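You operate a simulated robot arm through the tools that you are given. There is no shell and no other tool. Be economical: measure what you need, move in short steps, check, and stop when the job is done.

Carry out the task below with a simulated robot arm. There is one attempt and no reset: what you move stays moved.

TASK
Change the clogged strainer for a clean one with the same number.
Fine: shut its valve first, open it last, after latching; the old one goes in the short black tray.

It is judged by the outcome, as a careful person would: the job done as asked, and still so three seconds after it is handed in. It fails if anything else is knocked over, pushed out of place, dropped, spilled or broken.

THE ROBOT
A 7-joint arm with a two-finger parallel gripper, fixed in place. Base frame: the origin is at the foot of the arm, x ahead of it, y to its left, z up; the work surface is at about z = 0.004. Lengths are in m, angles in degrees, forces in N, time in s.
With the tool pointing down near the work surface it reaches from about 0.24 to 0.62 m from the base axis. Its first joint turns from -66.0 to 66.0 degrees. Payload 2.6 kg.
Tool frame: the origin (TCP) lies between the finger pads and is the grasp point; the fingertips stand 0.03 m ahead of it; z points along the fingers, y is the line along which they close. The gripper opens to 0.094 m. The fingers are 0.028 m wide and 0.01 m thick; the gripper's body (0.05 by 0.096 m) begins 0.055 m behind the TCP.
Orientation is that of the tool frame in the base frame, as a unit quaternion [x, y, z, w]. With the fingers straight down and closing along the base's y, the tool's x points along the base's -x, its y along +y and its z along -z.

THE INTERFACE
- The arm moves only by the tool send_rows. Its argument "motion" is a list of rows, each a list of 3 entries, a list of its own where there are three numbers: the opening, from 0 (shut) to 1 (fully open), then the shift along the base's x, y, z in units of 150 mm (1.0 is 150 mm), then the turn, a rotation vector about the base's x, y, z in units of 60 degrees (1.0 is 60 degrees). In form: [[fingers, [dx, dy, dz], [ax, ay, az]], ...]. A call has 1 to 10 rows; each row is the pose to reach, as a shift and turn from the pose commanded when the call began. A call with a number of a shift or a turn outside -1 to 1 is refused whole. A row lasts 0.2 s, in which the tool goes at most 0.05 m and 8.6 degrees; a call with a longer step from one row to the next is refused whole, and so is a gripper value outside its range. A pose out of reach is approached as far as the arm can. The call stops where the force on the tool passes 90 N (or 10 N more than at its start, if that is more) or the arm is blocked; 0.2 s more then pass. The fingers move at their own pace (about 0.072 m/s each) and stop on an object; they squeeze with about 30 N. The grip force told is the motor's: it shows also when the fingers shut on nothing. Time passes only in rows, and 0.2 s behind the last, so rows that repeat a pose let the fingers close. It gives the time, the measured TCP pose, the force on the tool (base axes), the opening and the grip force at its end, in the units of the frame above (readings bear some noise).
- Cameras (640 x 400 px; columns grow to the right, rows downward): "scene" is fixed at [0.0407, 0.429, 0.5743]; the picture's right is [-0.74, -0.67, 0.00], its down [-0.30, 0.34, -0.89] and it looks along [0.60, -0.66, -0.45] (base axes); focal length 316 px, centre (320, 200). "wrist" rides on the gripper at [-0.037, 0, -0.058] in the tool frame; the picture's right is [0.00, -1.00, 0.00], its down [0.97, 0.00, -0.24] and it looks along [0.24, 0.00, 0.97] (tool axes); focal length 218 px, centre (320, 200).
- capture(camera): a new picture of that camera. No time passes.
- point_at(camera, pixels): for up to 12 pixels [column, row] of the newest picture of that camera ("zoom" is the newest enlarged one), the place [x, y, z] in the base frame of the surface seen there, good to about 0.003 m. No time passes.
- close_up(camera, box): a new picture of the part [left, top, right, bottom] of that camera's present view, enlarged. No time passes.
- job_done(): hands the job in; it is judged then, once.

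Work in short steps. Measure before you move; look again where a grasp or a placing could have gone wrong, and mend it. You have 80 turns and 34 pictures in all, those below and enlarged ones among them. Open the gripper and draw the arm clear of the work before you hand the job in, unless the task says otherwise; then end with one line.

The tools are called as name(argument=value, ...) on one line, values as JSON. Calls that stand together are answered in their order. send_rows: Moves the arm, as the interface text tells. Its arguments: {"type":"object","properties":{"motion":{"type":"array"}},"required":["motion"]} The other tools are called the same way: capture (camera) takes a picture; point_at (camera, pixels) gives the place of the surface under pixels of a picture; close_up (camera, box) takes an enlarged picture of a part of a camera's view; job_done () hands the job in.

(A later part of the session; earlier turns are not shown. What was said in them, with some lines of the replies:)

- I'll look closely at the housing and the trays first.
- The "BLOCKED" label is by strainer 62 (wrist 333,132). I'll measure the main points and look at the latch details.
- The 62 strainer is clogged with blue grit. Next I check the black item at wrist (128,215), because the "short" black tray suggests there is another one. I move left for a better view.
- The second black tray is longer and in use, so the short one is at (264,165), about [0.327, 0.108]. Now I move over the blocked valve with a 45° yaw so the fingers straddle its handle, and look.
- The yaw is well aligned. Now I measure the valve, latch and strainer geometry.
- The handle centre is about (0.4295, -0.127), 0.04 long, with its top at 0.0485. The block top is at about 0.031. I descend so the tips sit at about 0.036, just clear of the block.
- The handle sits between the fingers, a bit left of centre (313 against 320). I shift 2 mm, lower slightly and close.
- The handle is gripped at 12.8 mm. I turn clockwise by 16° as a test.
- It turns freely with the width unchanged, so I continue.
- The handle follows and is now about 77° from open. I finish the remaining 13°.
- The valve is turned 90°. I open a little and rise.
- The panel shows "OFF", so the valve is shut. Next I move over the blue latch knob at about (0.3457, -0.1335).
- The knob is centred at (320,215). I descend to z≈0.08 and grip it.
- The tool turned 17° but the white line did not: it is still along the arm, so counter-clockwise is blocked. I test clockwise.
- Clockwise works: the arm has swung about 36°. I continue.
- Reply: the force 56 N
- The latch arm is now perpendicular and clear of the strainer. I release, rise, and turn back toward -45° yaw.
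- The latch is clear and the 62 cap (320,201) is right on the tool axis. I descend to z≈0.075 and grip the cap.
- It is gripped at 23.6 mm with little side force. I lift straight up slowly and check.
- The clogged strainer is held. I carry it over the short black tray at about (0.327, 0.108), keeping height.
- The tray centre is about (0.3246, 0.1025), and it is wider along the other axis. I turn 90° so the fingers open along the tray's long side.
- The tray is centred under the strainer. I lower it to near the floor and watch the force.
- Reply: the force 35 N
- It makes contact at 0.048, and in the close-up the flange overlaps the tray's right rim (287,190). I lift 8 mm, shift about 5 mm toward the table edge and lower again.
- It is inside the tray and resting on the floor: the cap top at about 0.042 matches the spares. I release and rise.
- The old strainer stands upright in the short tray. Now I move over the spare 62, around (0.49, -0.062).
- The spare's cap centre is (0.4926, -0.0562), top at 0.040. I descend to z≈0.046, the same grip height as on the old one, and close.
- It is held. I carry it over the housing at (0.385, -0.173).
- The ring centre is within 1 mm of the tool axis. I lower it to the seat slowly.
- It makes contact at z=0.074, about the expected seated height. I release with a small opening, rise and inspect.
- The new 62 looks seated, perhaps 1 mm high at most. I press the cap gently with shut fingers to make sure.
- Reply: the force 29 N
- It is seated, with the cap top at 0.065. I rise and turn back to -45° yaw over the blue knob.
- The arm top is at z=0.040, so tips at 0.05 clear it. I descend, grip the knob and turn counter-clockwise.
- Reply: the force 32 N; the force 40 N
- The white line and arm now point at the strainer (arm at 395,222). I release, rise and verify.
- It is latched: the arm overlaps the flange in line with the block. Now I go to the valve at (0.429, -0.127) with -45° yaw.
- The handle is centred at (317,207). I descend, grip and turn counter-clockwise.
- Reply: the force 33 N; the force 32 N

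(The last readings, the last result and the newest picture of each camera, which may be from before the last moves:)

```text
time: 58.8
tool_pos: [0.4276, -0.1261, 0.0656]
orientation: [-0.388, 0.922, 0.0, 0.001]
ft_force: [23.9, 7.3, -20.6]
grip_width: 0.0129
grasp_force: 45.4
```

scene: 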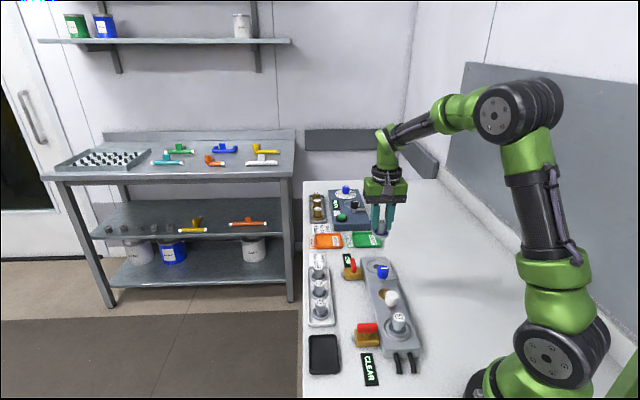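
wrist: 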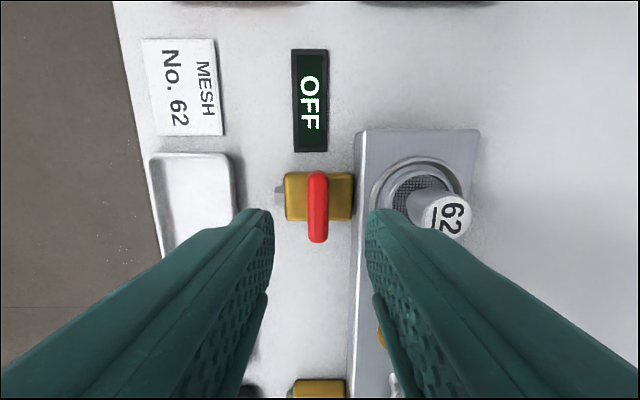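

The handle is turned back 90°. I release, rise and draw clear.

send_rows(motion=[[0.4, [0, 0, 0], [0, 0, 0]], [0.4, [0, 0, 0], [0, 0, 0]], [0.4, [0, 0, 0.2], [0, 0, 0]], [0.4, [0, 0, 0.5], [0, 0, 0]], [0.5, [0, 0, 0.8], [0, 0, 0]], [0.7, [0, 0, 1], [0, 0, 0]], [1, [0, -0.3, 1], [0, 0, 0]], [1, [0, -0.6, 1], [0, 0, 0]], [1, [0, -0.6, 1], [0, 0, 0]]])

close_up(camera="scene", box=[300, 240, 430, 390])

```text
time: 60.8
tool_pos: [0.4276, -0.2169, 0.2158]
orientation: [-0.387, 0.922, 0.0, -0.001]
ft_force: [0.6, -0.5, 0.0]
grip_width: 0.094
grasp_force: 0.0
```

```text
2.67 times, centred on (365, 315) of scene
```

zoom: 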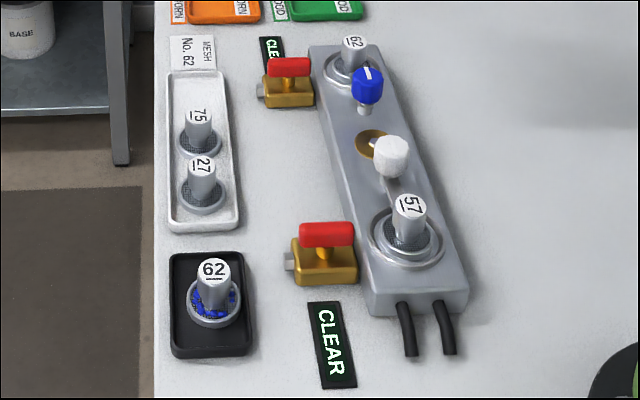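

The panel now reads "CLE(AR)", the latch is on, the valve is open and the old strainer is in the short black tray. The arm is clear, so I hand the job in.

job_done()

```text
The job is handed in.
```

The clogged 62 strainer is swapped for the clean 62 and latched, its valve was shut first and opened last, and the old one is in the short black tray.
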